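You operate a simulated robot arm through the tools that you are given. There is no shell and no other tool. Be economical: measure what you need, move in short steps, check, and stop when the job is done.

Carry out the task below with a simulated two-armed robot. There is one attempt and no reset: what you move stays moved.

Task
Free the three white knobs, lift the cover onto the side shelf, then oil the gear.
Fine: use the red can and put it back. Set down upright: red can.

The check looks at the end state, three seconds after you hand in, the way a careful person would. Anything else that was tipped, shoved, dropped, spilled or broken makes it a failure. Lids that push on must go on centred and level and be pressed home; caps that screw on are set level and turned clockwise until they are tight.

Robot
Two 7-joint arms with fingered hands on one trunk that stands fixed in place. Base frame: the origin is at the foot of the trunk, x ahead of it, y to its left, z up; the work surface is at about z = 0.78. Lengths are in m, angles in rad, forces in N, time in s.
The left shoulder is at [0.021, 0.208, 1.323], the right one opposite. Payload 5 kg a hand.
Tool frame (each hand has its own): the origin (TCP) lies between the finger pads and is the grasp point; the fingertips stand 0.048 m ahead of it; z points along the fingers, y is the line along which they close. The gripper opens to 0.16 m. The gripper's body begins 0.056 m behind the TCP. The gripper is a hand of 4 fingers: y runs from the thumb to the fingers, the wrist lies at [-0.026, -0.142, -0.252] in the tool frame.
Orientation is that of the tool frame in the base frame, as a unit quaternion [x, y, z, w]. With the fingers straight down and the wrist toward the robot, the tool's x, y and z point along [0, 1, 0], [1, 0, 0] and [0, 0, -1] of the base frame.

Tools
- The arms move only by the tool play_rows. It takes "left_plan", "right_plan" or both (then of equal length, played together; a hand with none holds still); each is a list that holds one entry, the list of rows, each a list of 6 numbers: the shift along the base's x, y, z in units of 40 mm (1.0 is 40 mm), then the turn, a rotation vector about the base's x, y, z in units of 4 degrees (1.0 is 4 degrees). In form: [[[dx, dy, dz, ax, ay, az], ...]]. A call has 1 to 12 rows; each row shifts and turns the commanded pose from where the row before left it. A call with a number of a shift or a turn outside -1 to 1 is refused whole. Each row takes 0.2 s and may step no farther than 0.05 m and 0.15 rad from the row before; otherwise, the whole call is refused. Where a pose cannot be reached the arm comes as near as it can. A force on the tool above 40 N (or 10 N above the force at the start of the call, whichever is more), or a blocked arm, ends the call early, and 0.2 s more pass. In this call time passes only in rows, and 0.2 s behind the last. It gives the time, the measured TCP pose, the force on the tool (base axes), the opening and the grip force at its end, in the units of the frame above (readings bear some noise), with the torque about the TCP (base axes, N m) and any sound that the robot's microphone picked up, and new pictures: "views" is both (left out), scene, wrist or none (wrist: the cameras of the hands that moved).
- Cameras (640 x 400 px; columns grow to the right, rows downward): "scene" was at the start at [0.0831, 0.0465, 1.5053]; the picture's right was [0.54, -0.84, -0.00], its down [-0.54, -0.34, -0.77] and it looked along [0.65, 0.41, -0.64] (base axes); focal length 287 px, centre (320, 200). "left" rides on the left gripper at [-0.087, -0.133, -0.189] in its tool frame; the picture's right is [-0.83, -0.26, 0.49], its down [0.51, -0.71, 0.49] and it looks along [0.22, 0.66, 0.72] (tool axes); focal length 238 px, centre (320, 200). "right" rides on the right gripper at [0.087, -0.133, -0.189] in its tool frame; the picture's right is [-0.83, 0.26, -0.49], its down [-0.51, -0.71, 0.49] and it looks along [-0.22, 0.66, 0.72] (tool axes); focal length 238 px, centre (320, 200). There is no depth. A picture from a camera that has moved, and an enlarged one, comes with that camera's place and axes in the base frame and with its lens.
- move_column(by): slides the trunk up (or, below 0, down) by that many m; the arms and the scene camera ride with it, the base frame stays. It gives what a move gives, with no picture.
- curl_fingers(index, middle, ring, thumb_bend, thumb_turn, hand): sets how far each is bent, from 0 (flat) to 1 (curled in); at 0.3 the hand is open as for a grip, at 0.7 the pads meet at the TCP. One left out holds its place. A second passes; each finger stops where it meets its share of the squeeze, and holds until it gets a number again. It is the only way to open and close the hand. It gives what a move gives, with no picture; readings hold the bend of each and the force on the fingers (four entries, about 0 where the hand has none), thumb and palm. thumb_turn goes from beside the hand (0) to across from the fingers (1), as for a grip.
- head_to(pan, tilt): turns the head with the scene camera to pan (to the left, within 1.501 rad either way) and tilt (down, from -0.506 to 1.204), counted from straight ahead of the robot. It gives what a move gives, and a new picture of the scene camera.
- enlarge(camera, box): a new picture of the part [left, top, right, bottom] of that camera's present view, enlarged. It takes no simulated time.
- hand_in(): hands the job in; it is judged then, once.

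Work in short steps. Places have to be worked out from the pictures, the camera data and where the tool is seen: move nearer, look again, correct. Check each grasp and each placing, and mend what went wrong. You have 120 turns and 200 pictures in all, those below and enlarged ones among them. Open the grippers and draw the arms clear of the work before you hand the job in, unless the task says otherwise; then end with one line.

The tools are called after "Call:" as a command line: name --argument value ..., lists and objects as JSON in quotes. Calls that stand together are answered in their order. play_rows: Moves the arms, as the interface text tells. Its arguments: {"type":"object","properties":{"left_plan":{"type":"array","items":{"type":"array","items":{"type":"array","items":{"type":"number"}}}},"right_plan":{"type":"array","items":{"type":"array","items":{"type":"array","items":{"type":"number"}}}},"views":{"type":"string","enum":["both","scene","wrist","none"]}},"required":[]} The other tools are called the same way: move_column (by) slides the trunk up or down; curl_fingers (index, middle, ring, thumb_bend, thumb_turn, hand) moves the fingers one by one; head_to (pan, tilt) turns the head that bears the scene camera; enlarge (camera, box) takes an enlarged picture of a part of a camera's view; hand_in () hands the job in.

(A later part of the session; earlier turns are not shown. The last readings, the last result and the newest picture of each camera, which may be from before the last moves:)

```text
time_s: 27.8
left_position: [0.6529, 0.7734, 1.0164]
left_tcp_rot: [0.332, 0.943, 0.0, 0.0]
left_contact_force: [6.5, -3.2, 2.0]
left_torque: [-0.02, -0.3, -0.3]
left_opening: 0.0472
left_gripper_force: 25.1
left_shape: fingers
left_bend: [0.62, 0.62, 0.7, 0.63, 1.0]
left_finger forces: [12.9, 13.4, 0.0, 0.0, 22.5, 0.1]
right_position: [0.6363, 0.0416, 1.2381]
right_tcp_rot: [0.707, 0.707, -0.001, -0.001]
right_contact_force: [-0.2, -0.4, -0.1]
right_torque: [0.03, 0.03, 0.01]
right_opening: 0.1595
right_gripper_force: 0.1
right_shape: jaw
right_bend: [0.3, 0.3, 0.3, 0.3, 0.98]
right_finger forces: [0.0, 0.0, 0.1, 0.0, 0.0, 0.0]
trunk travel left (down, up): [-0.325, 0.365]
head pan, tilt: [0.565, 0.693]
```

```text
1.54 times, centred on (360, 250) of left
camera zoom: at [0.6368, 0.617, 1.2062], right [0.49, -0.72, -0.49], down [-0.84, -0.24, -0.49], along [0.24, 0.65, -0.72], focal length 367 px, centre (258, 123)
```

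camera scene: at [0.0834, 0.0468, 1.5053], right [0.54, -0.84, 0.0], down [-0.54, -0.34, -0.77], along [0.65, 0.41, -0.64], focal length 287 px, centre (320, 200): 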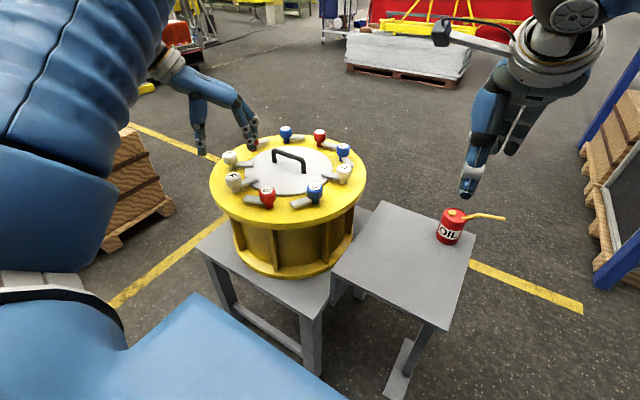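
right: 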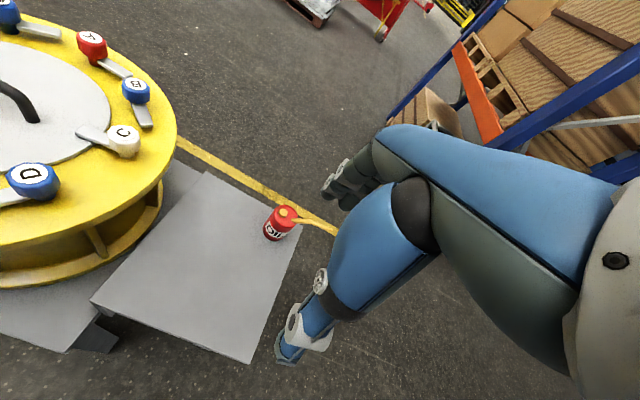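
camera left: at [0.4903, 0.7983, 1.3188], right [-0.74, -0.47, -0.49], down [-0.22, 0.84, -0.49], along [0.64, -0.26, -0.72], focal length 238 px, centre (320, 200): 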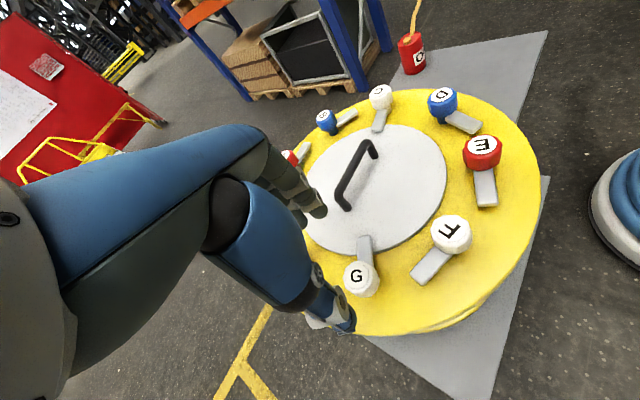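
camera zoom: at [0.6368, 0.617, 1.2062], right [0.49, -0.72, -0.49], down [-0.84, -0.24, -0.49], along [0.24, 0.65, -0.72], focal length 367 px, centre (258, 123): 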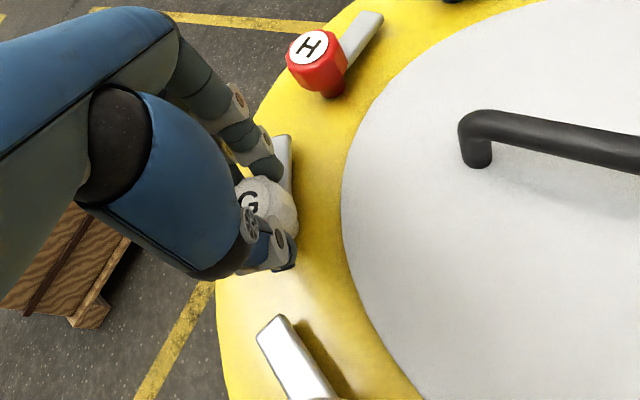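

G turned. Open, lift, then transit over to C (~[0.788,0.398]) turning back 91°.

Call:
curl_fingers --hand "left" --index 0.45 --middle 0.45 --ring 0.45 --thumb_bend 0.42

Call:
play_rows --left_plan '[[[0, 0, 0.8, 0, 0, 0], [0, 0, 1, 0, 0, 0], [0, 0, 1, 0, 0, 0]]]' --views "wrist"

Call:
play_rows --left_plan '[[[0.28, -0.78, 0, 0, 0, -1], [0.28, -0.78, 0, 0, 0, -1], [0.28, -0.78, 0, 0, 0, -1], [0.28, -0.78, 0, 0, 0, -1], [0.28, -0.78, 0, 0, 0, -1], [0.28, -0.78, 0, 0, 0, -1], [0.28, -0.78, 0, 0, 0, -1], [0.28, -0.78, 0, 0, 0, -1], [0.28, -0.78, 0, 0, 0, -1], [0.28, -0.78, 0, 0, 0, -1], [0.28, -0.78, 0, 0, 0, -1], [0.28, -0.78, 0, 0, 0, -1]]]' --views "none"

Call:
play_rows --left_plan '[[[0, 0, 0, 0, 0, -1], [0, 0, 0, 0, 0, -1], [0, 0, 0, 0, 0, -1], [0, 0, 0, 0, 0, -1], [0, 0, 0, 0, 0, -1], [0, 0, 0, 0, 0, -1], [0, 0, 0, 0, 0, -1], [0, 0, 0, 0, 0, -1], [0, 0, 0, 0, 0, -1], [0, 0, 0, 0, 0, -1], [0, 0, 0, 0, 0, -0.7]]]' --views "both"

```text
time_s: 28.8
left_position: [0.6522, 0.7747, 1.0178]
left_tcp_rot: [0.332, 0.943, 0.0, 0.0]
left_contact_force: [0.1, 0.4, -0.2]
left_torque: [0.06, 0.0, 0.01]
left_opening: 0.1166
left_gripper_force: 0.1
left_shape: fingers
left_bend: [0.45, 0.45, 0.45, 0.42, 0.99]
left_finger forces: [0.0, 0.1, 0.0, 0.0, 0.1, 0.0]
right_position: [0.6357, 0.0404, 1.2384]
right_tcp_rot: [0.707, 0.707, 0.0, 0.0]
right_contact_force: [-0.1, -0.3, 0.3]
right_torque: [0.01, 0.03, 0.0]
right_opening: 0.1596
right_gripper_force: 0.0
right_shape: jaw
right_bend: [0.3, 0.3, 0.3, 0.3, 0.98]
right_finger forces: [0.0, 0.1, 0.0, 0.0, 0.0, 0.1]
trunk travel left (down, up): [-0.325, 0.365]
head pan, tilt: [0.565, 0.693]
```

```text
time_s: 29.6
left_position: [0.6498, 0.7742, 1.1318]
left_tcp_rot: [0.332, 0.943, 0.0, -0.001]
left_contact_force: [-1.0, -0.3, -0.9]
left_torque: [0.08, -0.15, 0.03]
left_opening: 0.1167
left_gripper_force: 0.1
left_shape: fingers
left_bend: [0.45, 0.45, 0.45, 0.42, 0.99]
left_finger forces: [0.1, 0.0, 0.0, 0.0, 0.0, 0.0]
right_position: [0.6352, 0.0409, 1.2378]
right_tcp_rot: [0.707, 0.707, 0.001, 0.0]
right_contact_force: [0.1, -1.3, 0.9]
right_torque: [0.08, -0.06, 0.02]
right_opening: 0.1596
right_gripper_force: 0.0
right_shape: jaw
right_bend: [0.3, 0.3, 0.3, 0.3, 0.98]
right_finger forces: [0.0, 0.1, 0.0, 0.0, 0.0, 0.0]
trunk travel left (down, up): [-0.325, 0.365]
head pan, tilt: [0.565, 0.693]
camera left: at [0.6334, 0.6173, 1.3197], right [0.49, -0.72, -0.49], down [-0.84, -0.23, -0.49], along [0.24, 0.65, -0.72], focal length 238 px, centre (320, 200)
```

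left: 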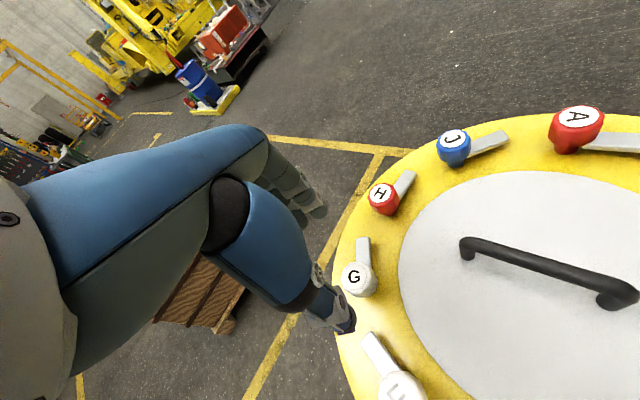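

```text
time_s: 32.2
left_position: [0.7855, 0.4012, 1.1277]
left_tcp_rot: [0.688, 0.726, 0.001, 0.0]
left_contact_force: [-1.0, -0.6, -0.1]
left_torque: [-0.01, 0.0, -0.01]
left_opening: 0.1169
left_gripper_force: 0.1
left_shape: fingers
left_bend: [0.45, 0.45, 0.45, 0.42, 0.99]
left_finger forces: [0.1, 0.0, 0.0, 0.1, 0.0, 0.0]
right_position: [0.6367, 0.0416, 1.236]
right_tcp_rot: [0.707, 0.707, 0.001, -0.001]
right_contact_force: [1.5, -0.6, -0.6]
right_torque: [0.07, 0.05, 0.01]
right_opening: 0.1597
right_gripper_force: 0.0
right_shape: jaw
right_bend: [0.3, 0.3, 0.3, 0.3, 0.98]
right_finger forces: [0.1, 0.0, 0.1, 0.0, 0.0, 0.0]
trunk travel left (down, up): [-0.325, 0.365]
head pan, tilt: [0.565, 0.693]
```

```text
time_s: 34.6
left_position: [0.7861, 0.4005, 1.1288]
left_tcp_rot: [0.905, 0.425, 0.0, 0.0]
left_contact_force: [0.8, 0.2, 0.4]
left_torque: [0.01, 0.05, 0.02]
left_opening: 0.1168
left_gripper_force: 0.0
left_shape: fingers
left_bend: [0.45, 0.45, 0.45, 0.42, 0.99]
left_finger forces: [0.0, 0.0, 0.0, 0.0, 0.0, 0.0]
right_position: [0.6354, 0.0415, 1.2379]
right_tcp_rot: [0.707, 0.708, 0.0, 0.0]
right_contact_force: [0.7, 0.2, -0.9]
right_torque: [0.0, 0.01, 0.01]
right_opening: 0.1597
right_gripper_force: 0.2
right_shape: jaw
right_bend: [0.3, 0.3, 0.3, 0.3, 0.98]
right_finger forces: [0.1, 0.1, 0.0, 0.0, 0.0, 0.1]
trunk travel left (down, up): [-0.325, 0.365]
head pan, tilt: [0.565, 0.693]
camera scene: at [0.0835, 0.0466, 1.5053], right [0.54, -0.84, 0.0], down [-0.54, -0.34, -0.77], along [0.65, 0.41, -0.64], focal length 287 px, centre (320, 200)
camera left: at [0.629, 0.419, 1.3179], right [-0.73, -0.48, -0.49], down [-0.22, 0.84, -0.49], along [0.64, -0.25, -0.72], focal length 238 px, centre (320, 200)
```

scene: 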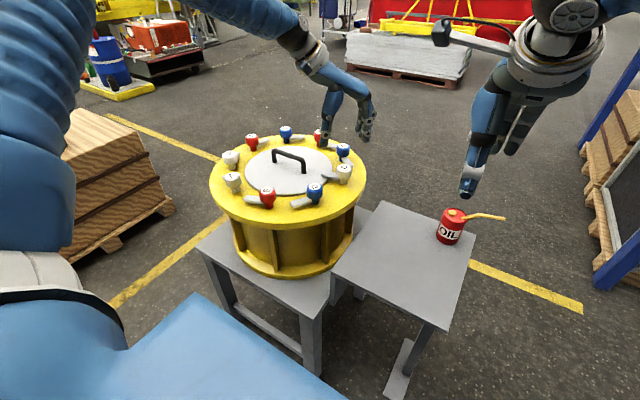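
left: 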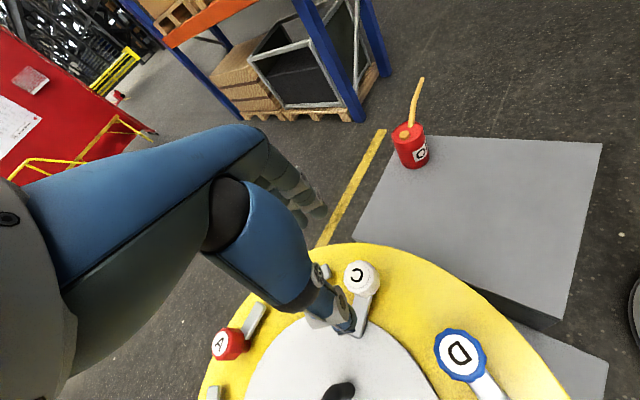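

C solves to about [0.789,0.395]. Shift there and descend to z≈1.018.

Call:
play_rows --left_plan '[[[0, -0.2, -1, 0, 0, 0], [0, 0, -1, 0, 0, 0], [0, 0, -0.75, 0, 0, 0]]]' --views "none"

Call:
enlarge --camera "scene" --box '[270, 80, 390, 215]'

Call:
enlarge --camera "left" --box '[240, 160, 440, 360]'

```text
time_s: 35.4
left_position: [0.7866, 0.3942, 1.0175]
left_tcp_rot: [0.905, 0.425, 0.0, 0.001]
left_contact_force: [1.7, 0.1, 2.0]
left_torque: [-0.01, 0.14, 0.0]
left_opening: 0.1167
left_gripper_force: 0.0
left_shape: fingers
left_bend: [0.45, 0.45, 0.45, 0.42, 0.99]
left_finger forces: [0.0, 0.0, 0.0, 0.1, 0.0, 0.0]
right_position: [0.6361, 0.0425, 1.2362]
right_tcp_rot: [0.707, 0.707, 0.0, -0.001]
right_contact_force: [0.4, 0.1, 0.2]
right_torque: [-0.01, 0.1, -0.01]
right_opening: 0.1596
right_gripper_force: 0.1
right_shape: jaw
right_bend: [0.3, 0.3, 0.3, 0.3, 0.98]
right_finger forces: [0.2, 0.0, 0.1, 0.0, 0.0, 0.0]
trunk travel left (down, up): [-0.325, 0.365]
head pan, tilt: [0.565, 0.693]
```

```text
2.96 times, centred on (330, 148) of scene
camera zoom: at [0.084, 0.0468, 1.5052], right [0.54, -0.84, 0.0], down [-0.54, -0.34, -0.77], along [0.65, 0.41, -0.64], focal length 849 px, centre (290, 356)
```

zoom: 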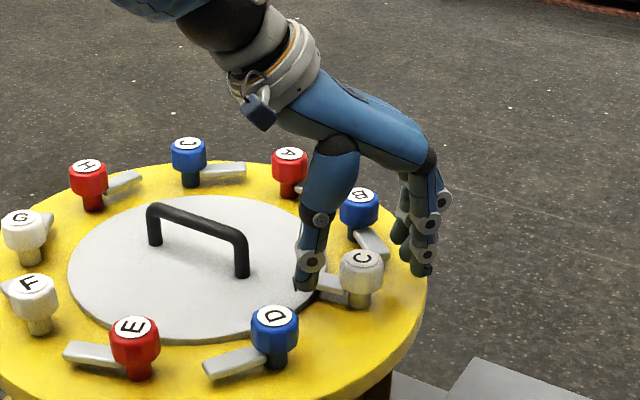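

```text
2.00 times, centred on (340, 260) of left
camera zoom: at [0.6289, 0.4127, 1.2064], right [-0.73, -0.48, -0.49], down [-0.22, 0.84, -0.49], along [0.64, -0.25, -0.72], focal length 477 px, centre (280, 80)
```

zoom: 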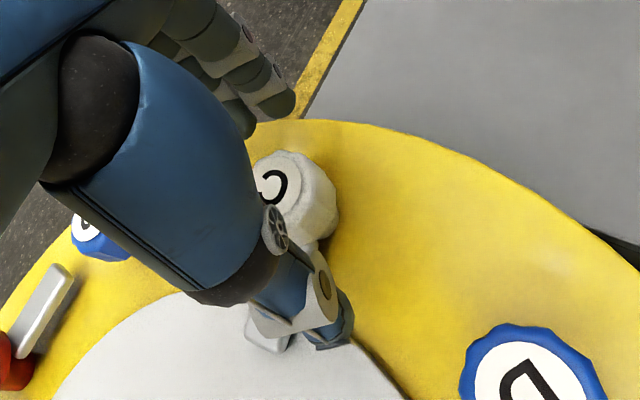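

C at ~[0.786,0.396]; small nudge for index/middle straddle and close.

Call:
play_rows --left_plan '[[[-0.08, -0.05, 0, 0, 0, 0], [0, 0, 0, 0, 0, 0]]]' --views "none"

Call:
curl_fingers --hand "left" --index 0.75 --middle 0.75 --ring 0.7 --thumb_bend 0.75

Call:
enlarge --camera "scene" --box '[270, 80, 390, 215]'

```text
time_s: 36.0
left_position: [0.7834, 0.3913, 1.0162]
left_tcp_rot: [0.905, 0.425, 0.0, 0.0]
left_contact_force: [-0.7, -0.1, 0.3]
left_torque: [0.01, 0.0, -0.01]
left_opening: 0.1167
left_gripper_force: 0.0
left_shape: fingers
left_bend: [0.45, 0.45, 0.45, 0.42, 0.99]
left_finger forces: [0.0, 0.0, 0.1, 0.1, 0.1, 0.0]
right_position: [0.6358, 0.0417, 1.2378]
right_tcp_rot: [0.707, 0.707, 0.0, -0.001]
right_contact_force: [0.3, 0.0, -0.3]
right_torque: [0.0, 0.01, -0.03]
right_opening: 0.1595
right_gripper_force: 0.1
right_shape: jaw
right_bend: [0.3, 0.3, 0.3, 0.3, 0.98]
right_finger forces: [0.1, 0.1, 0.0, 0.0, 0.0, 0.0]
trunk travel left (down, up): [-0.325, 0.365]
head pan, tilt: [0.565, 0.693]
```

```text
time_s: 37.0
left_position: [0.7828, 0.391, 1.0168]
left_tcp_rot: [0.905, 0.426, 0.0, 0.001]
left_contact_force: [0.5, 0.2, -0.5]
left_torque: [0.04, -0.05, -0.02]
left_opening: 0.0469
left_gripper_force: 22.9
left_shape: fingers
left_bend: [0.64, 0.63, 0.7, 0.61, 1.0]
left_finger forces: [10.7, 11.6, 0.0, 0.1, 23.9, 0.1]
right_position: [0.6351, 0.0419, 1.2374]
right_tcp_rot: [0.707, 0.707, 0.0, -0.001]
right_contact_force: [0.2, -0.3, -0.3]
right_torque: [0.04, -0.01, 0.02]
right_opening: 0.1595
right_gripper_force: 0.1
right_shape: jaw
right_bend: [0.3, 0.3, 0.3, 0.3, 0.98]
right_finger forces: [0.0, 0.1, 0.1, 0.0, 0.0, 0.1]
trunk travel left (down, up): [-0.325, 0.365]
head pan, tilt: [0.565, 0.693]
```

```text
2.96 times, centred on (330, 148) of scene
camera zoom: at [0.0834, 0.0465, 1.5053], right [0.54, -0.84, 0.0], down [-0.54, -0.34, -0.77], along [0.65, 0.41, -0.64], focal length 849 px, centre (290, 356)
```

zoom: 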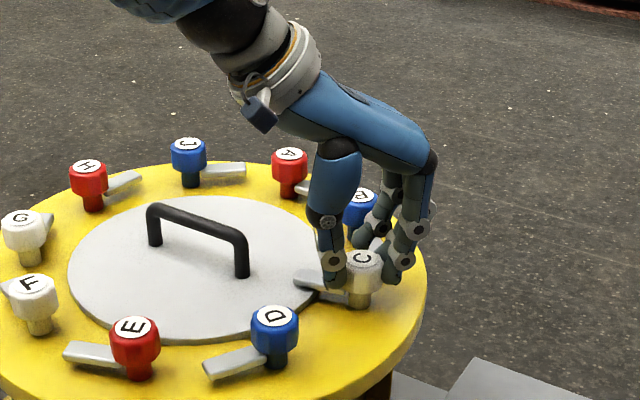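

Firm grip. Turn CCW 48°, then the rest.

Call:
play_rows --left_plan '[[[0.005, -0.005, 0, 0, 0, 1], [0.005, -0.005, 0, 0, 0, 1], [0.005, -0.005, 0, 0, 0, 1], [0.005, -0.005, 0, 0, 0, 1], [0.005, -0.005, 0, 0, 0, 1], [0.005, -0.005, 0, 0, 0, 1], [0.005, 0, 0, 0, 0, 1], [0.005, 0, 0, 0, 0, 1], [0.005, 0, 0, 0, 0, 1], [0.005, 0, 0, 0, 0, 1], [0.005, 0, 0, 0, 0, 1], [0.005, 0, 0, 0, 0, 1]]]' --views "none"

Call:
play_rows --left_plan '[[[0.01, 0.01, 0, 0, 0, 1], [0.01, 0.01, 0, 0, 0, 1], [0.01, 0.01, 0, 0, 0, 1], [0.01, 0.01, 0, 0, 0, 1], [0.01, 0.01, 0, 0, 0, 1], [0.01, 0.01, 0, 0, 0, 1], [0.01, 0.01, 0, 0, 0, 1], [0.01, 0.01, 0, 0, 0, 1], [0.01, 0.01, 0, 0, 0, 1], [0.01, 0.01, 0, 0, 0, 1], [0.01, 0.01, 0, 0, 0, 0.8]]]' --views "none"

Call:
enlarge --camera "left" --box '[200, 120, 520, 380]'

```text
time_s: 39.6
left_position: [0.787, 0.3901, 1.0167]
left_tcp_rot: [0.653, 0.757, -0.001, -0.001]
left_contact_force: [9.0, 5.0, -10.3]
left_torque: [0.23, -0.59, -0.13]
left_opening: 0.0472
left_gripper_force: 22.1
left_shape: fingers
left_bend: [0.63, 0.61, 0.7, 0.62, 1.0]
left_finger forces: [11.8, 14.9, 0.1, 0.1, 17.7, 0.0]
right_position: [0.6359, 0.0417, 1.237]
right_tcp_rot: [0.707, 0.707, 0.0, 0.0]
right_contact_force: [0.1, 0.4, -1.0]
right_torque: [0.02, 0.0, 0.02]
right_opening: 0.1595
right_gripper_force: 0.0
right_shape: jaw
right_bend: [0.3, 0.3, 0.3, 0.3, 0.98]
right_finger forces: [0.0, 0.0, 0.0, 0.0, 0.0, 0.0]
trunk travel left (down, up): [-0.325, 0.365]
head pan, tilt: [0.565, 0.693]
```

```text
time_s: 41.7
left_position: [0.79, 0.3944, 1.0178]
left_tcp_rot: [0.379, 0.925, -0.002, 0.001]
left_contact_force: [8.7, -0.5, -7.7]
left_torque: [0.01, -0.44, -0.03]
left_opening: 0.047
left_gripper_force: 24.5
left_shape: fingers
left_bend: [0.62, 0.62, 0.7, 0.63, 1.0]
left_finger forces: [14.6, 11.7, 0.0, 0.1, 21.9, 0.0]
right_position: [0.6373, 0.0351, 1.2338]
right_tcp_rot: [0.707, 0.707, -0.005, 0.002]
right_contact_force: [0.8, -5.3, 0.4]
right_torque: [1.08, -0.03, 0.77]
right_opening: 0.1597
right_gripper_force: 0.0
right_shape: jaw
right_bend: [0.3, 0.3, 0.3, 0.3, 0.97]
right_finger forces: [0.0, 0.0, 0.0, 0.1, 0.1, 0.0]
trunk travel left (down, up): [-0.325, 0.365]
head pan, tilt: [0.565, 0.693]
stopped in row 10 (right hand): the force on the tool passed its limit at 58 N (the readings are from after the stop); the commanded pose is now the measured one
```

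```text
1.54 times, centred on (360, 250) of left
camera zoom: at [0.7583, 0.2413, 1.2082], right [0.41, -0.77, -0.48], down [-0.86, -0.15, -0.49], along [0.31, 0.62, -0.73], focal length 367 px, centre (258, 123)
```

zoom: 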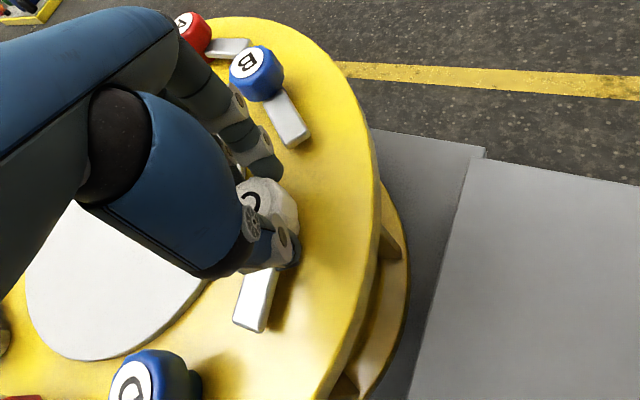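

The left arm brushed the right hand (right is parked too near). I move the right hand away to -y, then finish the last few degrees.

Call:
play_rows --right_plan '[[[0, -1, 0, 0, 0, 0], [0, -1, 0, 0, 0, 0], [0, -1, 0, 0, 0, 0], [0, -1, 0, 0, 0, 0], [0, -1, 0, 0, 0, 0], [0, -1, 0, 0, 0, 0], [0, -1, 0, 0, 0, 0], [0, -1, 0, 0, 0, 0]]]' --views "scene"

Call:
play_rows --left_plan '[[[0.01, 0, 0, 0, 0, 1], [0, 0, 0, 0, 0, 0.7]]]' --views "none"

```text
time_s: 43.5
left_position: [0.7891, 0.3949, 1.0171]
left_tcp_rot: [0.379, 0.925, -0.002, 0.0]
left_contact_force: [6.9, -3.9, -6.7]
left_torque: [-0.1, -0.38, -0.01]
left_opening: 0.0471
left_gripper_force: 23.8
left_shape: fingers
left_bend: [0.62, 0.62, 0.7, 0.63, 1.0]
left_finger forces: [14.0, 10.8, 0.0, 0.0, 22.3, 0.0]
right_position: [0.636, -0.2834, 1.2343]
right_tcp_rot: [0.707, 0.707, -0.005, 0.001]
right_contact_force: [0.5, -0.3, 0.5]
right_torque: [0.05, 0.04, 0.03]
right_opening: 0.1598
right_gripper_force: 0.1
right_shape: jaw
right_bend: [0.3, 0.3, 0.3, 0.3, 0.98]
right_finger forces: [0.0, 0.1, 0.1, 0.1, 0.0, 0.0]
trunk travel left (down, up): [-0.325, 0.365]
head pan, tilt: [0.565, 0.693]
camera scene: at [0.0852, 0.045, 1.5051], right [0.54, -0.84, 0.0], down [-0.54, -0.34, -0.77], along [0.65, 0.41, -0.64], focal length 287 px, centre (320, 200)
```

scene: 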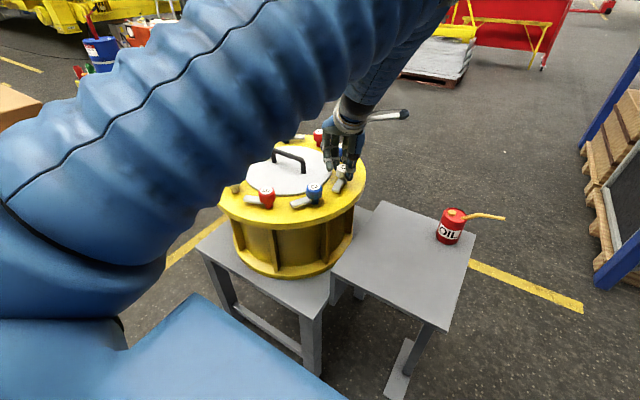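

```text
time_s: 44.1
left_position: [0.7924, 0.395, 1.0182]
left_tcp_rot: [0.325, 0.946, -0.002, 0.001]
left_contact_force: [12.6, -4.5, -12.1]
left_torque: [-0.07, -0.64, -0.42]
left_opening: 0.0472
left_gripper_force: 24.2
left_shape: fingers
left_bend: [0.63, 0.62, 0.7, 0.63, 1.0]
left_finger forces: [14.7, 12.5, 0.0, 0.0, 21.8, 0.0]
right_position: [0.6371, -0.2818, 1.2345]
right_tcp_rot: [0.707, 0.707, -0.005, 0.002]
right_contact_force: [-1.1, 0.4, 1.2]
right_torque: [-0.04, -0.03, -0.02]
right_opening: 0.16
right_gripper_force: 0.0
right_shape: jaw
right_bend: [0.3, 0.3, 0.3, 0.3, 0.98]
right_finger forces: [0.0, 0.0, 0.0, 0.0, 0.0, 0.0]
trunk travel left (down, up): [-0.325, 0.365]
head pan, tilt: [0.565, 0.693]
```

All three knobs have turned ~90° (stop felt). Open, lift and inspect.

Call:
curl_fingers --hand "left" --index 0.45 --middle 0.45 --ring 0.45 --thumb_bend 0.42

Call:
play_rows --left_plan '[[[0, 0, 0.8, 0, 0, 0], [0, 0, 1, 0, 0, 0], [0, 0, 1, 0, 0, 0], [-0.5, 0, 0.5, 0, 0, -1], [-0.5, 0, 0.5, 0, 0, -1], [-0.5, 0, 0.5, 0, 0, -1], [-0.5, 0, 0, 0, 0, -1], [-0.5, 0, 0, 0, 0, -1], [-0.5, 0.3, 0, 0, 0, -1], [-0.5, 0.3, 0, 0, 0, -1], [-0.5, 0.3, 0, 0, 0, -1]]]' --views "both"

```text
time_s: 45.1
left_position: [0.7893, 0.3956, 1.0196]
left_tcp_rot: [0.324, 0.946, -0.001, 0.0]
left_contact_force: [0.1, 0.5, -0.2]
left_torque: [-0.01, 0.01, 0.04]
left_opening: 0.1167
left_gripper_force: 0.1
left_shape: fingers
left_bend: [0.45, 0.45, 0.45, 0.42, 0.99]
left_finger forces: [0.0, 0.1, 0.0, 0.0, 0.0, 0.0]
right_position: [0.6359, -0.2821, 1.2359]
right_tcp_rot: [0.707, 0.707, -0.005, 0.002]
right_contact_force: [0.2, -0.2, 0.1]
right_torque: [0.01, -0.02, 0.01]
right_opening: 0.1598
right_gripper_force: 0.0
right_shape: jaw
right_bend: [0.3, 0.3, 0.3, 0.3, 0.98]
right_finger forces: [0.1, 0.1, 0.0, 0.0, 0.1, 0.0]
trunk travel left (down, up): [-0.325, 0.365]
head pan, tilt: [0.565, 0.693]
```

```text
time_s: 47.5
left_position: [0.6295, 0.4321, 1.1912]
left_tcp_rot: [0.574, 0.819, -0.003, 0.001]
left_contact_force: [-0.9, 0.1, -0.2]
left_torque: [-0.08, -0.06, 0.0]
left_opening: 0.1168
left_gripper_force: 0.1
left_shape: fingers
left_bend: [0.45, 0.45, 0.45, 0.42, 0.99]
left_finger forces: [0.1, 0.1, 0.0, 0.0, 0.1, 0.0]
right_position: [0.6333, -0.2807, 1.2371]
right_tcp_rot: [0.707, 0.707, -0.005, 0.003]
right_contact_force: [-0.6, 1.3, 0.9]
right_torque: [-0.09, -0.09, -0.04]
right_opening: 0.1596
right_gripper_force: 0.0
right_shape: jaw
right_bend: [0.3, 0.3, 0.3, 0.3, 0.98]
right_finger forces: [0.0, 0.1, 0.0, 0.0, 0.0, 0.0]
trunk travel left (down, up): [-0.325, 0.365]
head pan, tilt: [0.565, 0.693]
camera scene: at [0.0816, 0.0478, 1.5054], right [0.53, -0.84, 0.0], down [-0.54, -0.34, -0.77], along [0.65, 0.41, -0.64], focal length 287 px, centre (320, 200)
camera left: at [0.5342, 0.3072, 1.3813], right [0.04, -0.88, -0.48], down [-0.84, 0.23, -0.49], along [0.54, 0.43, -0.72], focal length 238 px, centre (320, 200)
```

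scene: 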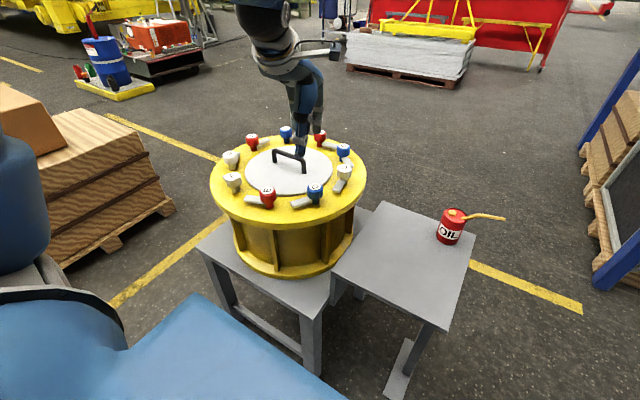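
left: 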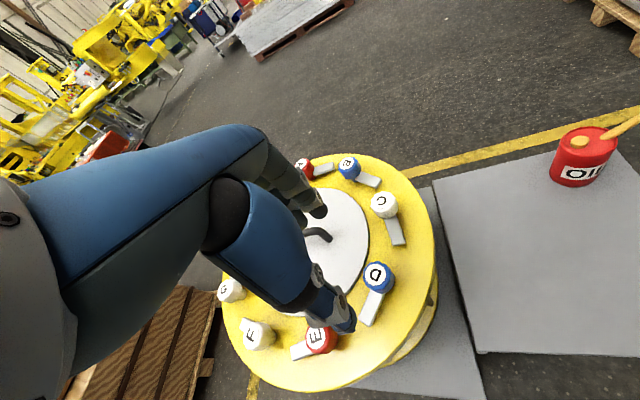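

Call:
enlarge --camera "scene" --box '[200, 110, 380, 222]'

```text
3.56 times, centred on (290, 166) of scene
camera zoom: at [0.0816, 0.0478, 1.5054], right [0.53, -0.84, 0.0], down [-0.54, -0.34, -0.77], along [0.65, 0.41, -0.64], focal length 1019 px, centre (427, 321)
```

zoom: 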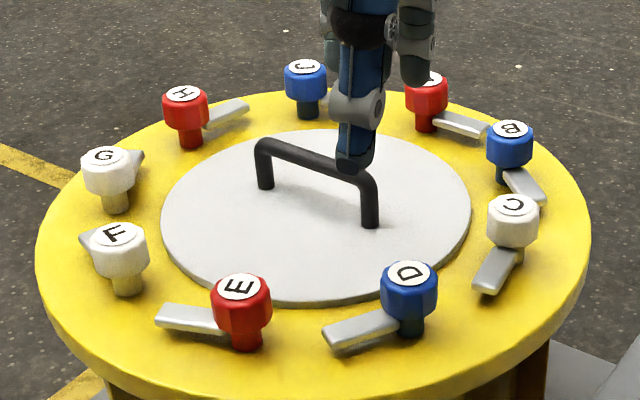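

All three white levers are clear of the cover. The handle bar runs along y at x≈0.749, y 0.535–0.665. Default orientation grips it; move above it.

Call:
play_rows --left_plan '[[[0.4, 0.6, 0, 0, 0, -1], [0.4, 0.6, 0, 0, 0, -1], [0.4, 0.6, 0, 0, 0, -1], [0.4, 0.6, 0, 0, 0, -1], [0.4, 0.6, 0, 0, 0, -1], [0.49, 0.6, -0.5, 0, 0, 0], [0.49, 0.6, -1, 0, 0, 0], [0, 0, -0.5, 0, 0, 0]]]' --views "both"

```text
refused: row 7 steps farther than a row can; nothing moved
```

Call:
play_rows --left_plan '[[[0.4, 0.6, 0, 0, 0, -1], [0.4, 0.6, 0, 0, 0, -1], [0.4, 0.6, 0, 0, 0, -1], [0.4, 0.6, 0, 0, 0, -1], [0.4, 0.6, 0, 0, 0, -1], [0.49, 0.6, -0.5, 0, 0, 0], [0.49, 0.6, -0.7, 0, 0, 0], [0, 0, -0.8, 0, 0, 0]]]' --views "both"

Call:
enlarge --camera "left" --box '[240, 160, 440, 360]'

Call:
enlarge --camera "scene" --box '[200, 80, 380, 222]'

```text
time_s: 49.3
left_position: [0.7485, 0.5993, 1.1119]
left_tcp_rot: [0.706, 0.708, -0.001, 0.0]
left_contact_force: [0.4, 0.0, 1.2]
left_torque: [0.06, 0.09, -0.04]
left_opening: 0.1167
left_gripper_force: 0.0
left_shape: fingers
left_bend: [0.45, 0.45, 0.45, 0.42, 0.99]
left_finger forces: [0.1, 0.0, 0.1, 0.0, 0.1, 0.1]
right_position: [0.6346, -0.2819, 1.2356]
right_tcp_rot: [0.707, 0.707, -0.004, 0.001]
right_contact_force: [0.0, -0.1, -0.5]
right_torque: [-0.01, 0.02, 0.01]
right_opening: 0.1595
right_gripper_force: 0.0
right_shape: jaw
right_bend: [0.3, 0.3, 0.3, 0.3, 0.98]
right_finger forces: [0.0, 0.0, 0.0, 0.0, 0.0, 0.0]
trunk travel left (down, up): [-0.325, 0.365]
head pan, tilt: [0.565, 0.693]
camera scene: at [0.0834, 0.0463, 1.5053], right [0.54, -0.84, 0.0], down [-0.54, -0.34, -0.77], along [0.65, 0.41, -0.64], focal length 287 px, centre (320, 200)
camera left: at [0.6164, 0.5134, 1.3012], right [-0.26, -0.84, -0.48], down [-0.71, 0.5, -0.49], along [0.65, 0.22, -0.72], focal length 238 px, centre (320, 200)
```

scene: 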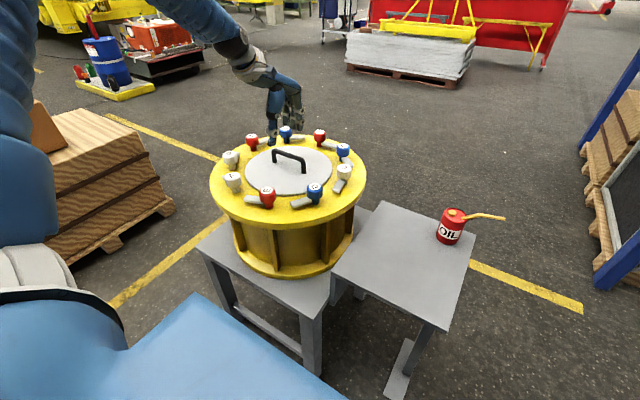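
left: 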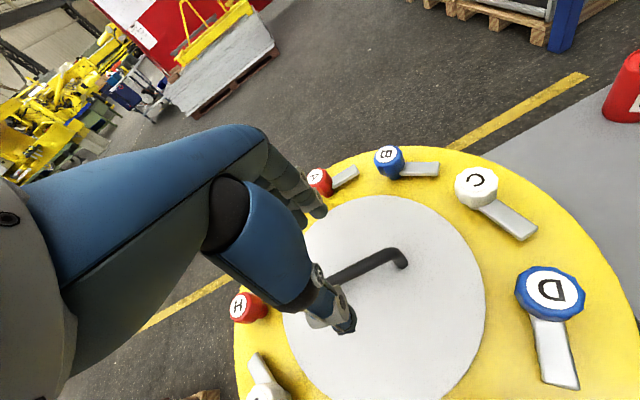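

```text
2.00 times, centred on (340, 260) of left
camera zoom: at [0.6164, 0.5134, 1.3012], right [-0.26, -0.84, -0.48], down [-0.71, 0.5, -0.49], along [0.65, 0.22, -0.72], focal length 477 px, centre (280, 80)
```

zoom: 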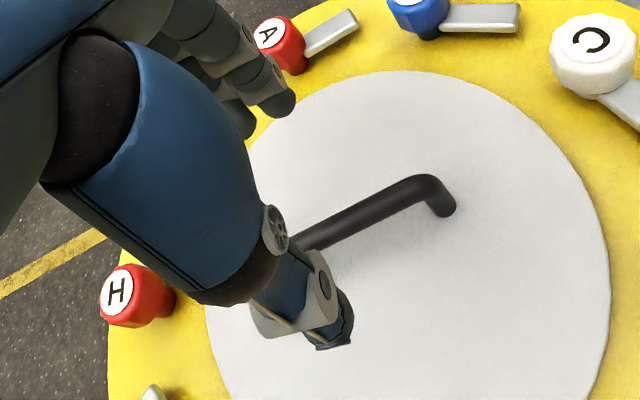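

```text
2.82 times, centred on (290, 151) of scene
camera zoom: at [0.0834, 0.0463, 1.5053], right [0.54, -0.84, 0.0], down [-0.54, -0.34, -0.77], along [0.65, 0.41, -0.64], focal length 807 px, centre (404, 338)
```

zoom: 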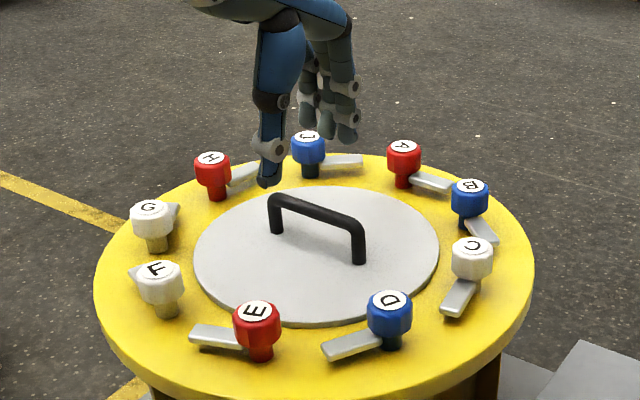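

Handle bar centre at x≈0.748, bar top z≈1.0, cover ≈0.94. Descend to TCP z≈1.003 straddling the bar.

Call:
play_rows --left_plan '[[[0, 0, -1, 0, 0, 0], [0, 0, -0.9, 0, 0, 0], [0, 0, -0.8, 0, 0, 0]]]' --views "none"

Call:
enlarge --camera "left" --box '[240, 160, 440, 360]'

Call:
enlarge --camera "scene" --box '[220, 90, 340, 200]'

```text
time_s: 50.1
left_position: [0.749, 0.6013, 1.0026]
left_tcp_rot: [0.706, 0.709, -0.002, 0.0]
left_contact_force: [0.5, 0.8, 0.6]
left_torque: [-0.11, 0.14, -0.01]
left_opening: 0.1169
left_gripper_force: 0.1
left_shape: fingers
left_bend: [0.45, 0.45, 0.45, 0.42, 0.99]
left_finger forces: [0.0, 0.1, 0.0, 0.1, 0.0, 0.0]
right_position: [0.6368, -0.2812, 1.2354]
right_tcp_rot: [0.707, 0.707, -0.005, 0.002]
right_contact_force: [0.9, 0.6, -0.1]
right_torque: [-0.1, 0.07, 0.04]
right_opening: 0.1597
right_gripper_force: 0.1
right_shape: jaw
right_bend: [0.3, 0.3, 0.3, 0.3, 0.98]
right_finger forces: [0.0, 0.0, 0.0, 0.2, 0.0, 0.0]
trunk travel left (down, up): [-0.325, 0.365]
head pan, tilt: [0.565, 0.693]
```

```text
2.00 times, centred on (340, 260) of left
camera zoom: at [0.617, 0.5157, 1.1925], right [-0.26, -0.84, -0.48], down [-0.71, 0.5, -0.49], along [0.65, 0.22, -0.73], focal length 477 px, centre (280, 80)
```

zoom: 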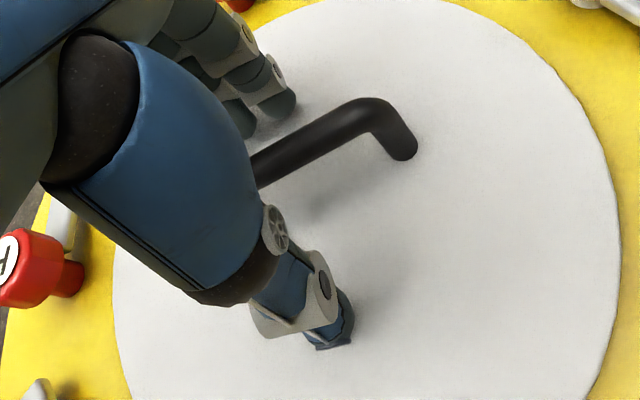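

```text
3.64 times, centred on (280, 145) of scene
camera zoom: at [0.0843, 0.0475, 1.5051], right [0.54, -0.84, 0.0], down [-0.54, -0.34, -0.77], along [0.65, 0.41, -0.64], focal length 1042 px, centre (466, 400)
```

zoom: 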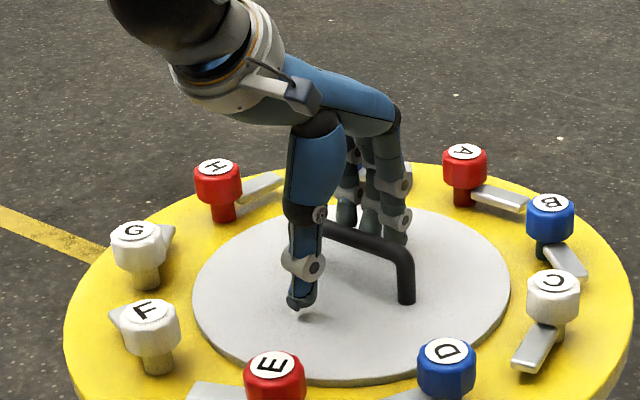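

Hand straddles the bar near its middle with no contact. Close on the bar.

Call:
curl_fingers --hand "left" --index 0.85 --middle 0.85 --ring 0.85 --thumb_bend 0.85

Call:
enlarge --camera "scene" --box '[220, 90, 340, 200]'

Call:
enlarge --camera "left" --box '[240, 160, 440, 360]'

```text
time_s: 51.1
left_position: [0.7484, 0.6017, 1.0012]
left_tcp_rot: [0.705, 0.709, -0.003, 0.0]
left_contact_force: [-1.1, -0.3, -16.9]
left_torque: [-0.55, -0.16, -0.19]
left_opening: 0.0049
left_gripper_force: 11.0
left_shape: fingers
left_bend: [0.76, 0.74, 0.73, 0.77, 1.0]
left_finger forces: [0.0, 11.6, 10.7, 0.0, 0.0, 0.1]
right_position: [0.6372, -0.2816, 1.2357]
right_tcp_rot: [0.707, 0.707, -0.005, 0.002]
right_contact_force: [1.1, -0.2, -0.2]
right_torque: [-0.04, 0.0, -0.01]
right_opening: 0.1597
right_gripper_force: 0.0
right_shape: jaw
right_bend: [0.3, 0.3, 0.3, 0.3, 0.98]
right_finger forces: [0.0, 0.0, 0.0, 0.0, 0.0, 0.1]
trunk travel left (down, up): [-0.325, 0.365]
head pan, tilt: [0.565, 0.693]
```

```text
3.64 times, centred on (280, 145) of scene
camera zoom: at [0.0846, 0.0476, 1.5051], right [0.54, -0.84, 0.0], down [-0.54, -0.34, -0.77], along [0.65, 0.41, -0.64], focal length 1042 px, centre (466, 400)
```

zoom: 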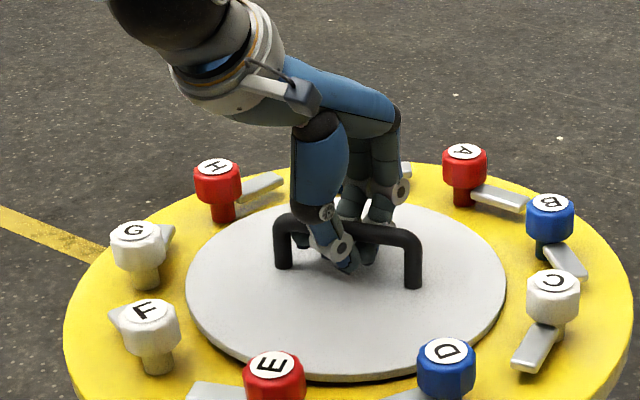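

```text
2.00 times, centred on (340, 260) of left
camera zoom: at [0.6168, 0.5154, 1.1919], right [-0.26, -0.84, -0.48], down [-0.71, 0.5, -0.49], along [0.65, 0.22, -0.73], focal length 477 px, centre (280, 80)
```

zoom: 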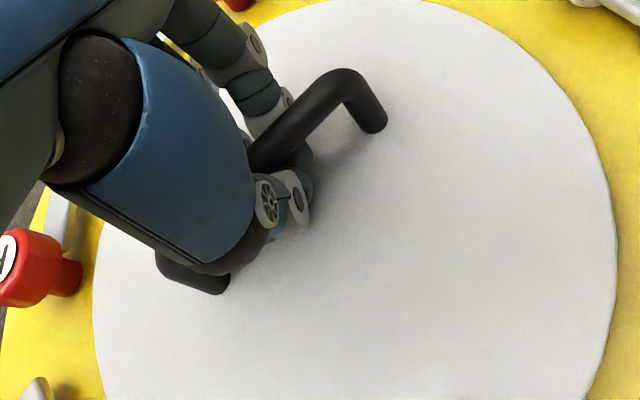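

Fingers are hooked under the bar, carrying ≈17 N; the cover has come loose. Lift straight up slowly and look.

Call:
play_rows --left_plan '[[[0, 0, 0.4, 0, 0, 0], [0, 0, 0.6, 0, 0, 0], [0, 0, 0.8, 0, 0, 0], [0, 0, 0.8, 0, 0, 0], [0, 0, 0.6, 0, 0, 0]]]' --views "both"

```text
time_s: 52.3
left_position: [0.7468, 0.6003, 1.1304]
left_tcp_rot: [0.706, 0.708, -0.003, -0.001]
left_contact_force: [-1.1, 0.1, 0.3]
left_torque: [-0.05, -0.14, 0.03]
left_opening: 0.0051
left_gripper_force: 22.8
left_shape: fingers
left_bend: [0.76, 0.75, 0.74, 0.77, 1.0]
left_finger forces: [0.1, 9.6, 5.5, 0.1, 30.3, 0.1]
right_position: [0.6362, -0.2811, 1.2363]
right_tcp_rot: [0.708, 0.707, -0.004, 0.002]
right_contact_force: [-0.5, 0.3, 0.7]
right_torque: [0.02, -0.02, -0.02]
right_opening: 0.1597
right_gripper_force: 0.1
right_shape: jaw
right_bend: [0.3, 0.3, 0.3, 0.3, 0.98]
right_finger forces: [0.0, 0.0, 0.0, 0.0, 0.0, 0.1]
trunk travel left (down, up): [-0.325, 0.365]
head pan, tilt: [0.565, 0.693]
camera scene: at [0.0839, 0.0472, 1.5052], right [0.54, -0.84, 0.0], down [-0.54, -0.34, -0.77], along [0.65, 0.41, -0.64], focal length 287 px, centre (320, 200)
camera left: at [0.6159, 0.5147, 1.3217], right [-0.26, -0.84, -0.48], down [-0.71, 0.5, -0.49], along [0.65, 0.22, -0.73], focal length 238 px, centre (320, 200)
```

scene: 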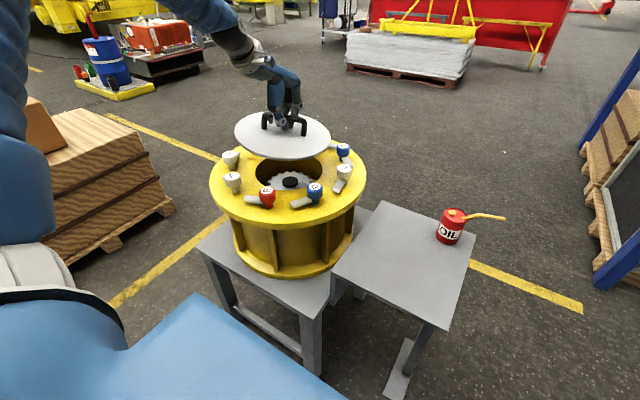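
left: 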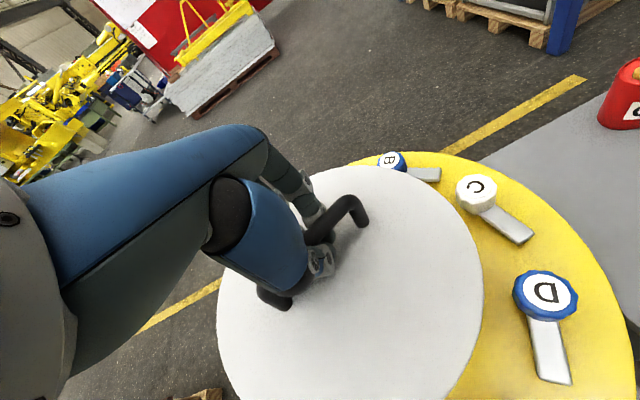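

Cover is lifted cleanly and level, gear exposed. Carry it over the shelf towards centre ≈[0.69,0.15] at this height.

Call:
play_rows --left_plan '[[[-0.1, -0.5, 0, 0, 0, 0], [-0.11, -0.95, 0, 0, 0, 0], [-0.11, -0.95, 0, 0, 0, 0], [-0.11, -0.95, 0, 0, 0, 0], [-0.11, -0.95, 0, 0, 0, 0], [-0.11, -0.95, 0, 0, 0, 0], [-0.11, -0.95, 0, 0, 0, 0], [-0.11, -0.95, 0, 0, 0, 0], [-0.11, -0.95, 0, 0, 0, 0], [-0.11, -0.95, 0, 0, 0, 0], [-0.11, -0.95, 0, 0, 0, 0], [-0.1, -0.9, 0, 0, 0, 0]]]' --views "both"

```text
time_s: 54.9
left_position: [0.6964, 0.1616, 1.1307]
left_tcp_rot: [0.706, 0.709, -0.002, -0.001]
left_contact_force: [-0.9, -0.6, -18.2]
left_torque: [0.02, 0.1, -0.02]
left_opening: 0.0051
left_gripper_force: 7.3
left_shape: fingers
left_bend: [0.77, 0.75, 0.74, 0.77, 1.0]
left_finger forces: [0.0, 9.5, 5.6, 0.0, 0.0, 0.0]
right_position: [0.6364, -0.2845, 1.2347]
right_tcp_rot: [0.708, 0.706, -0.005, 0.001]
right_contact_force: [-0.1, -1.1, -0.3]
right_torque: [0.17, -0.04, -0.01]
right_opening: 0.1597
right_gripper_force: 0.0
right_shape: jaw
right_bend: [0.3, 0.3, 0.3, 0.3, 0.98]
right_finger forces: [0.0, 0.0, 0.0, 0.0, 0.0, 0.1]
trunk travel left (down, up): [-0.325, 0.365]
head pan, tilt: [0.565, 0.693]
camera scene: at [0.0843, 0.044, 1.5052], right [0.54, -0.84, 0.0], down [-0.54, -0.34, -0.77], along [0.65, 0.41, -0.64], focal length 287 px, centre (320, 200)
camera left: at [0.5656, 0.0755, 1.3216], right [-0.26, -0.84, -0.48], down [-0.71, 0.5, -0.49], along [0.65, 0.22, -0.73], focal length 238 px, centre (320, 200)
```

scene: 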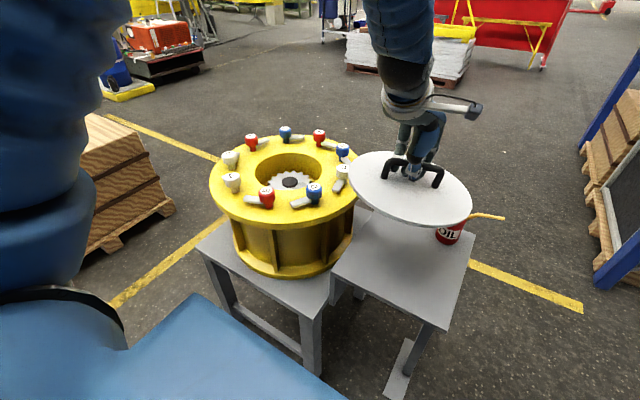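
left: 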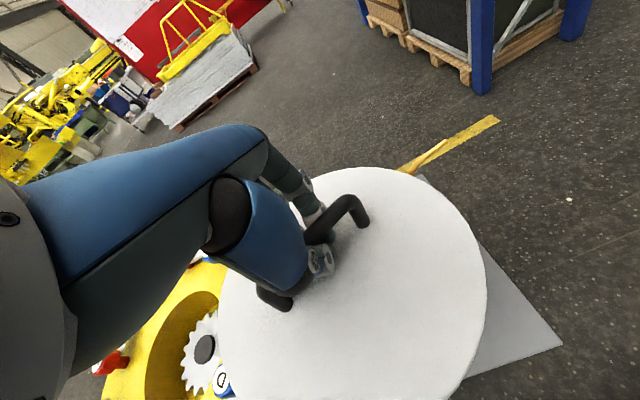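

Cover centre ≈[0.69,0.163]. Shift slightly (-x, -y) to keep clear of the can, and descend partway.

Call:
play_rows --left_plan '[[[-0.15, -0.33, -0.5, 0, 0, 0], [0, 0, -0.8, 0, 0, 0], [0, 0, -0.8, 0, 0, 0], [0, 0, -0.8, 0, 0, 0], [0, 0, -0.8, 0, 0, 0], [0, 0, -0.6, 0, 0, 0]]]' --views "both"

Call:
enlarge --camera "scene" --box '[320, 140, 520, 305]'

```text
time_s: 56.3
left_position: [0.6916, 0.1503, 0.9546]
left_tcp_rot: [0.706, 0.708, -0.003, -0.001]
left_contact_force: [1.0, 0.0, -19.3]
left_torque: [-0.13, 0.06, -0.04]
left_opening: 0.005
left_gripper_force: 8.4
left_shape: fingers
left_bend: [0.77, 0.75, 0.74, 0.78, 1.0]
left_finger forces: [0.1, 10.0, 6.9, 0.0, 0.0, 0.1]
right_position: [0.6362, -0.2822, 1.2363]
right_tcp_rot: [0.707, 0.707, -0.004, 0.002]
right_contact_force: [0.0, -0.5, -0.2]
right_torque: [0.04, 0.08, 0.01]
right_opening: 0.1596
right_gripper_force: 0.0
right_shape: jaw
right_bend: [0.3, 0.3, 0.3, 0.3, 0.98]
right_finger forces: [0.1, 0.0, 0.0, 0.0, 0.1, 0.1]
trunk travel left (down, up): [-0.325, 0.365]
head pan, tilt: [0.565, 0.693]
camera scene: at [0.0854, 0.0462, 1.5051], right [0.54, -0.84, 0.0], down [-0.54, -0.34, -0.77], along [0.65, 0.41, -0.64], focal length 287 px, centre (320, 200)
camera left: at [0.5597, 0.064, 1.1464], right [-0.26, -0.84, -0.48], down [-0.71, 0.5, -0.49], along [0.65, 0.22, -0.73], focal length 238 px, centre (320, 200)
```

scene: 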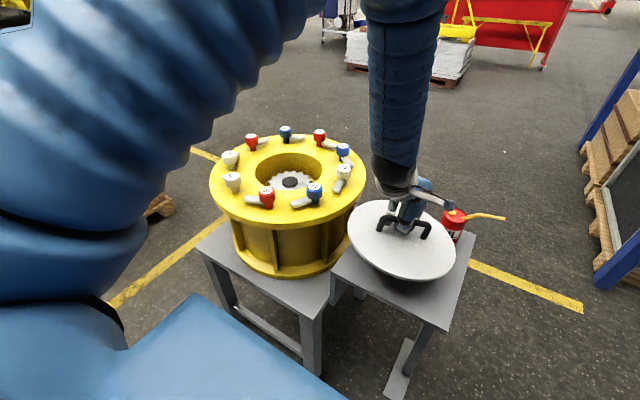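
left: 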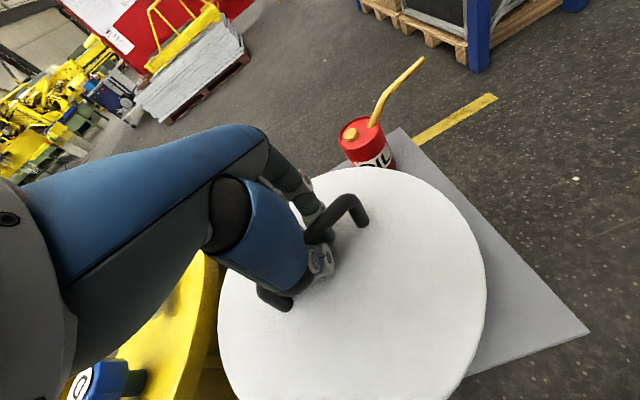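

```text
2.42 times, centred on (420, 222) of scene
camera zoom: at [0.0854, 0.0462, 1.5051], right [0.54, -0.84, 0.0], down [-0.54, -0.34, -0.77], along [0.65, 0.41, -0.64], focal length 695 px, centre (78, 146)
```

zoom: 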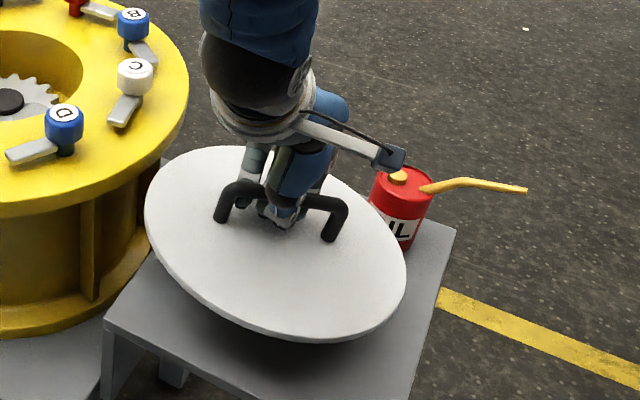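

Cover is at ≈[0.682,0.149], level, above the shelf and clear of the can. Lower on until contact.

Call:
play_rows --left_plan '[[[0, 0, -0.7, 0, 0, 0], [0, 0, -0.6, 0, 0, 0], [0, 0, -0.4, 0, 0, 0], [0, 0, -0.3, 0, 0, 0], [0, 0, -0.2, 0, 0, 0], [0, 0, -0.15, 0, 0, 0]]]' --views "both"

```text
time_s: 57.7
left_position: [0.691, 0.1505, 0.8627]
left_tcp_rot: [0.706, 0.708, -0.002, 0.001]
left_contact_force: [0.1, -0.3, -19.2]
left_torque: [-0.21, -0.03, -0.08]
left_opening: 0.005
left_gripper_force: 8.9
left_shape: fingers
left_bend: [0.77, 0.75, 0.74, 0.78, 1.0]
left_finger forces: [0.0, 10.2, 7.3, 0.0, 0.1, 0.1]
right_position: [0.6369, -0.2824, 1.2354]
right_tcp_rot: [0.707, 0.707, -0.005, 0.001]
right_contact_force: [-0.5, -0.7, -0.6]
right_torque: [-0.01, 0.03, 0.05]
right_opening: 0.1595
right_gripper_force: 0.1
right_shape: jaw
right_bend: [0.3, 0.3, 0.3, 0.3, 0.98]
right_finger forces: [0.0, 0.0, 0.0, 0.0, 0.0, 0.0]
trunk travel left (down, up): [-0.325, 0.365]
head pan, tilt: [0.565, 0.693]
camera scene: at [0.0849, 0.0464, 1.5051], right [0.54, -0.84, 0.0], down [-0.54, -0.34, -0.77], along [0.65, 0.41, -0.64], focal length 287 px, centre (320, 200)
camera left: at [0.5595, 0.0646, 1.0534], right [-0.26, -0.84, -0.48], down [-0.71, 0.5, -0.49], along [0.65, 0.22, -0.73], focal length 238 px, centre (320, 200)
```

scene: 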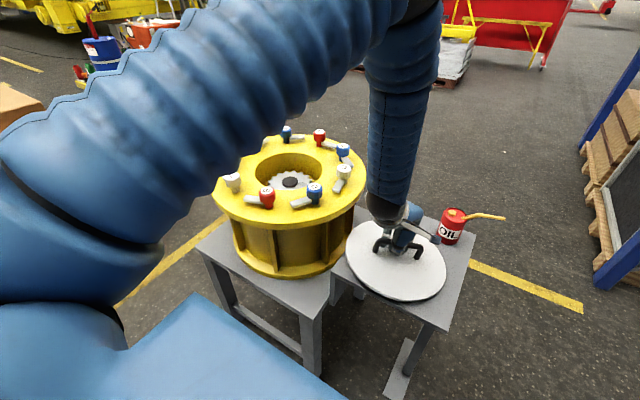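
left: 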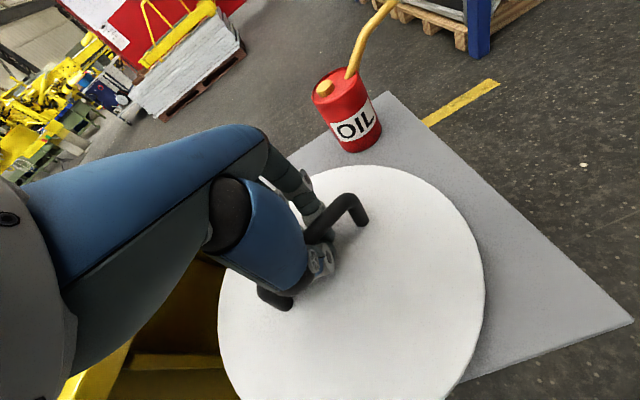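

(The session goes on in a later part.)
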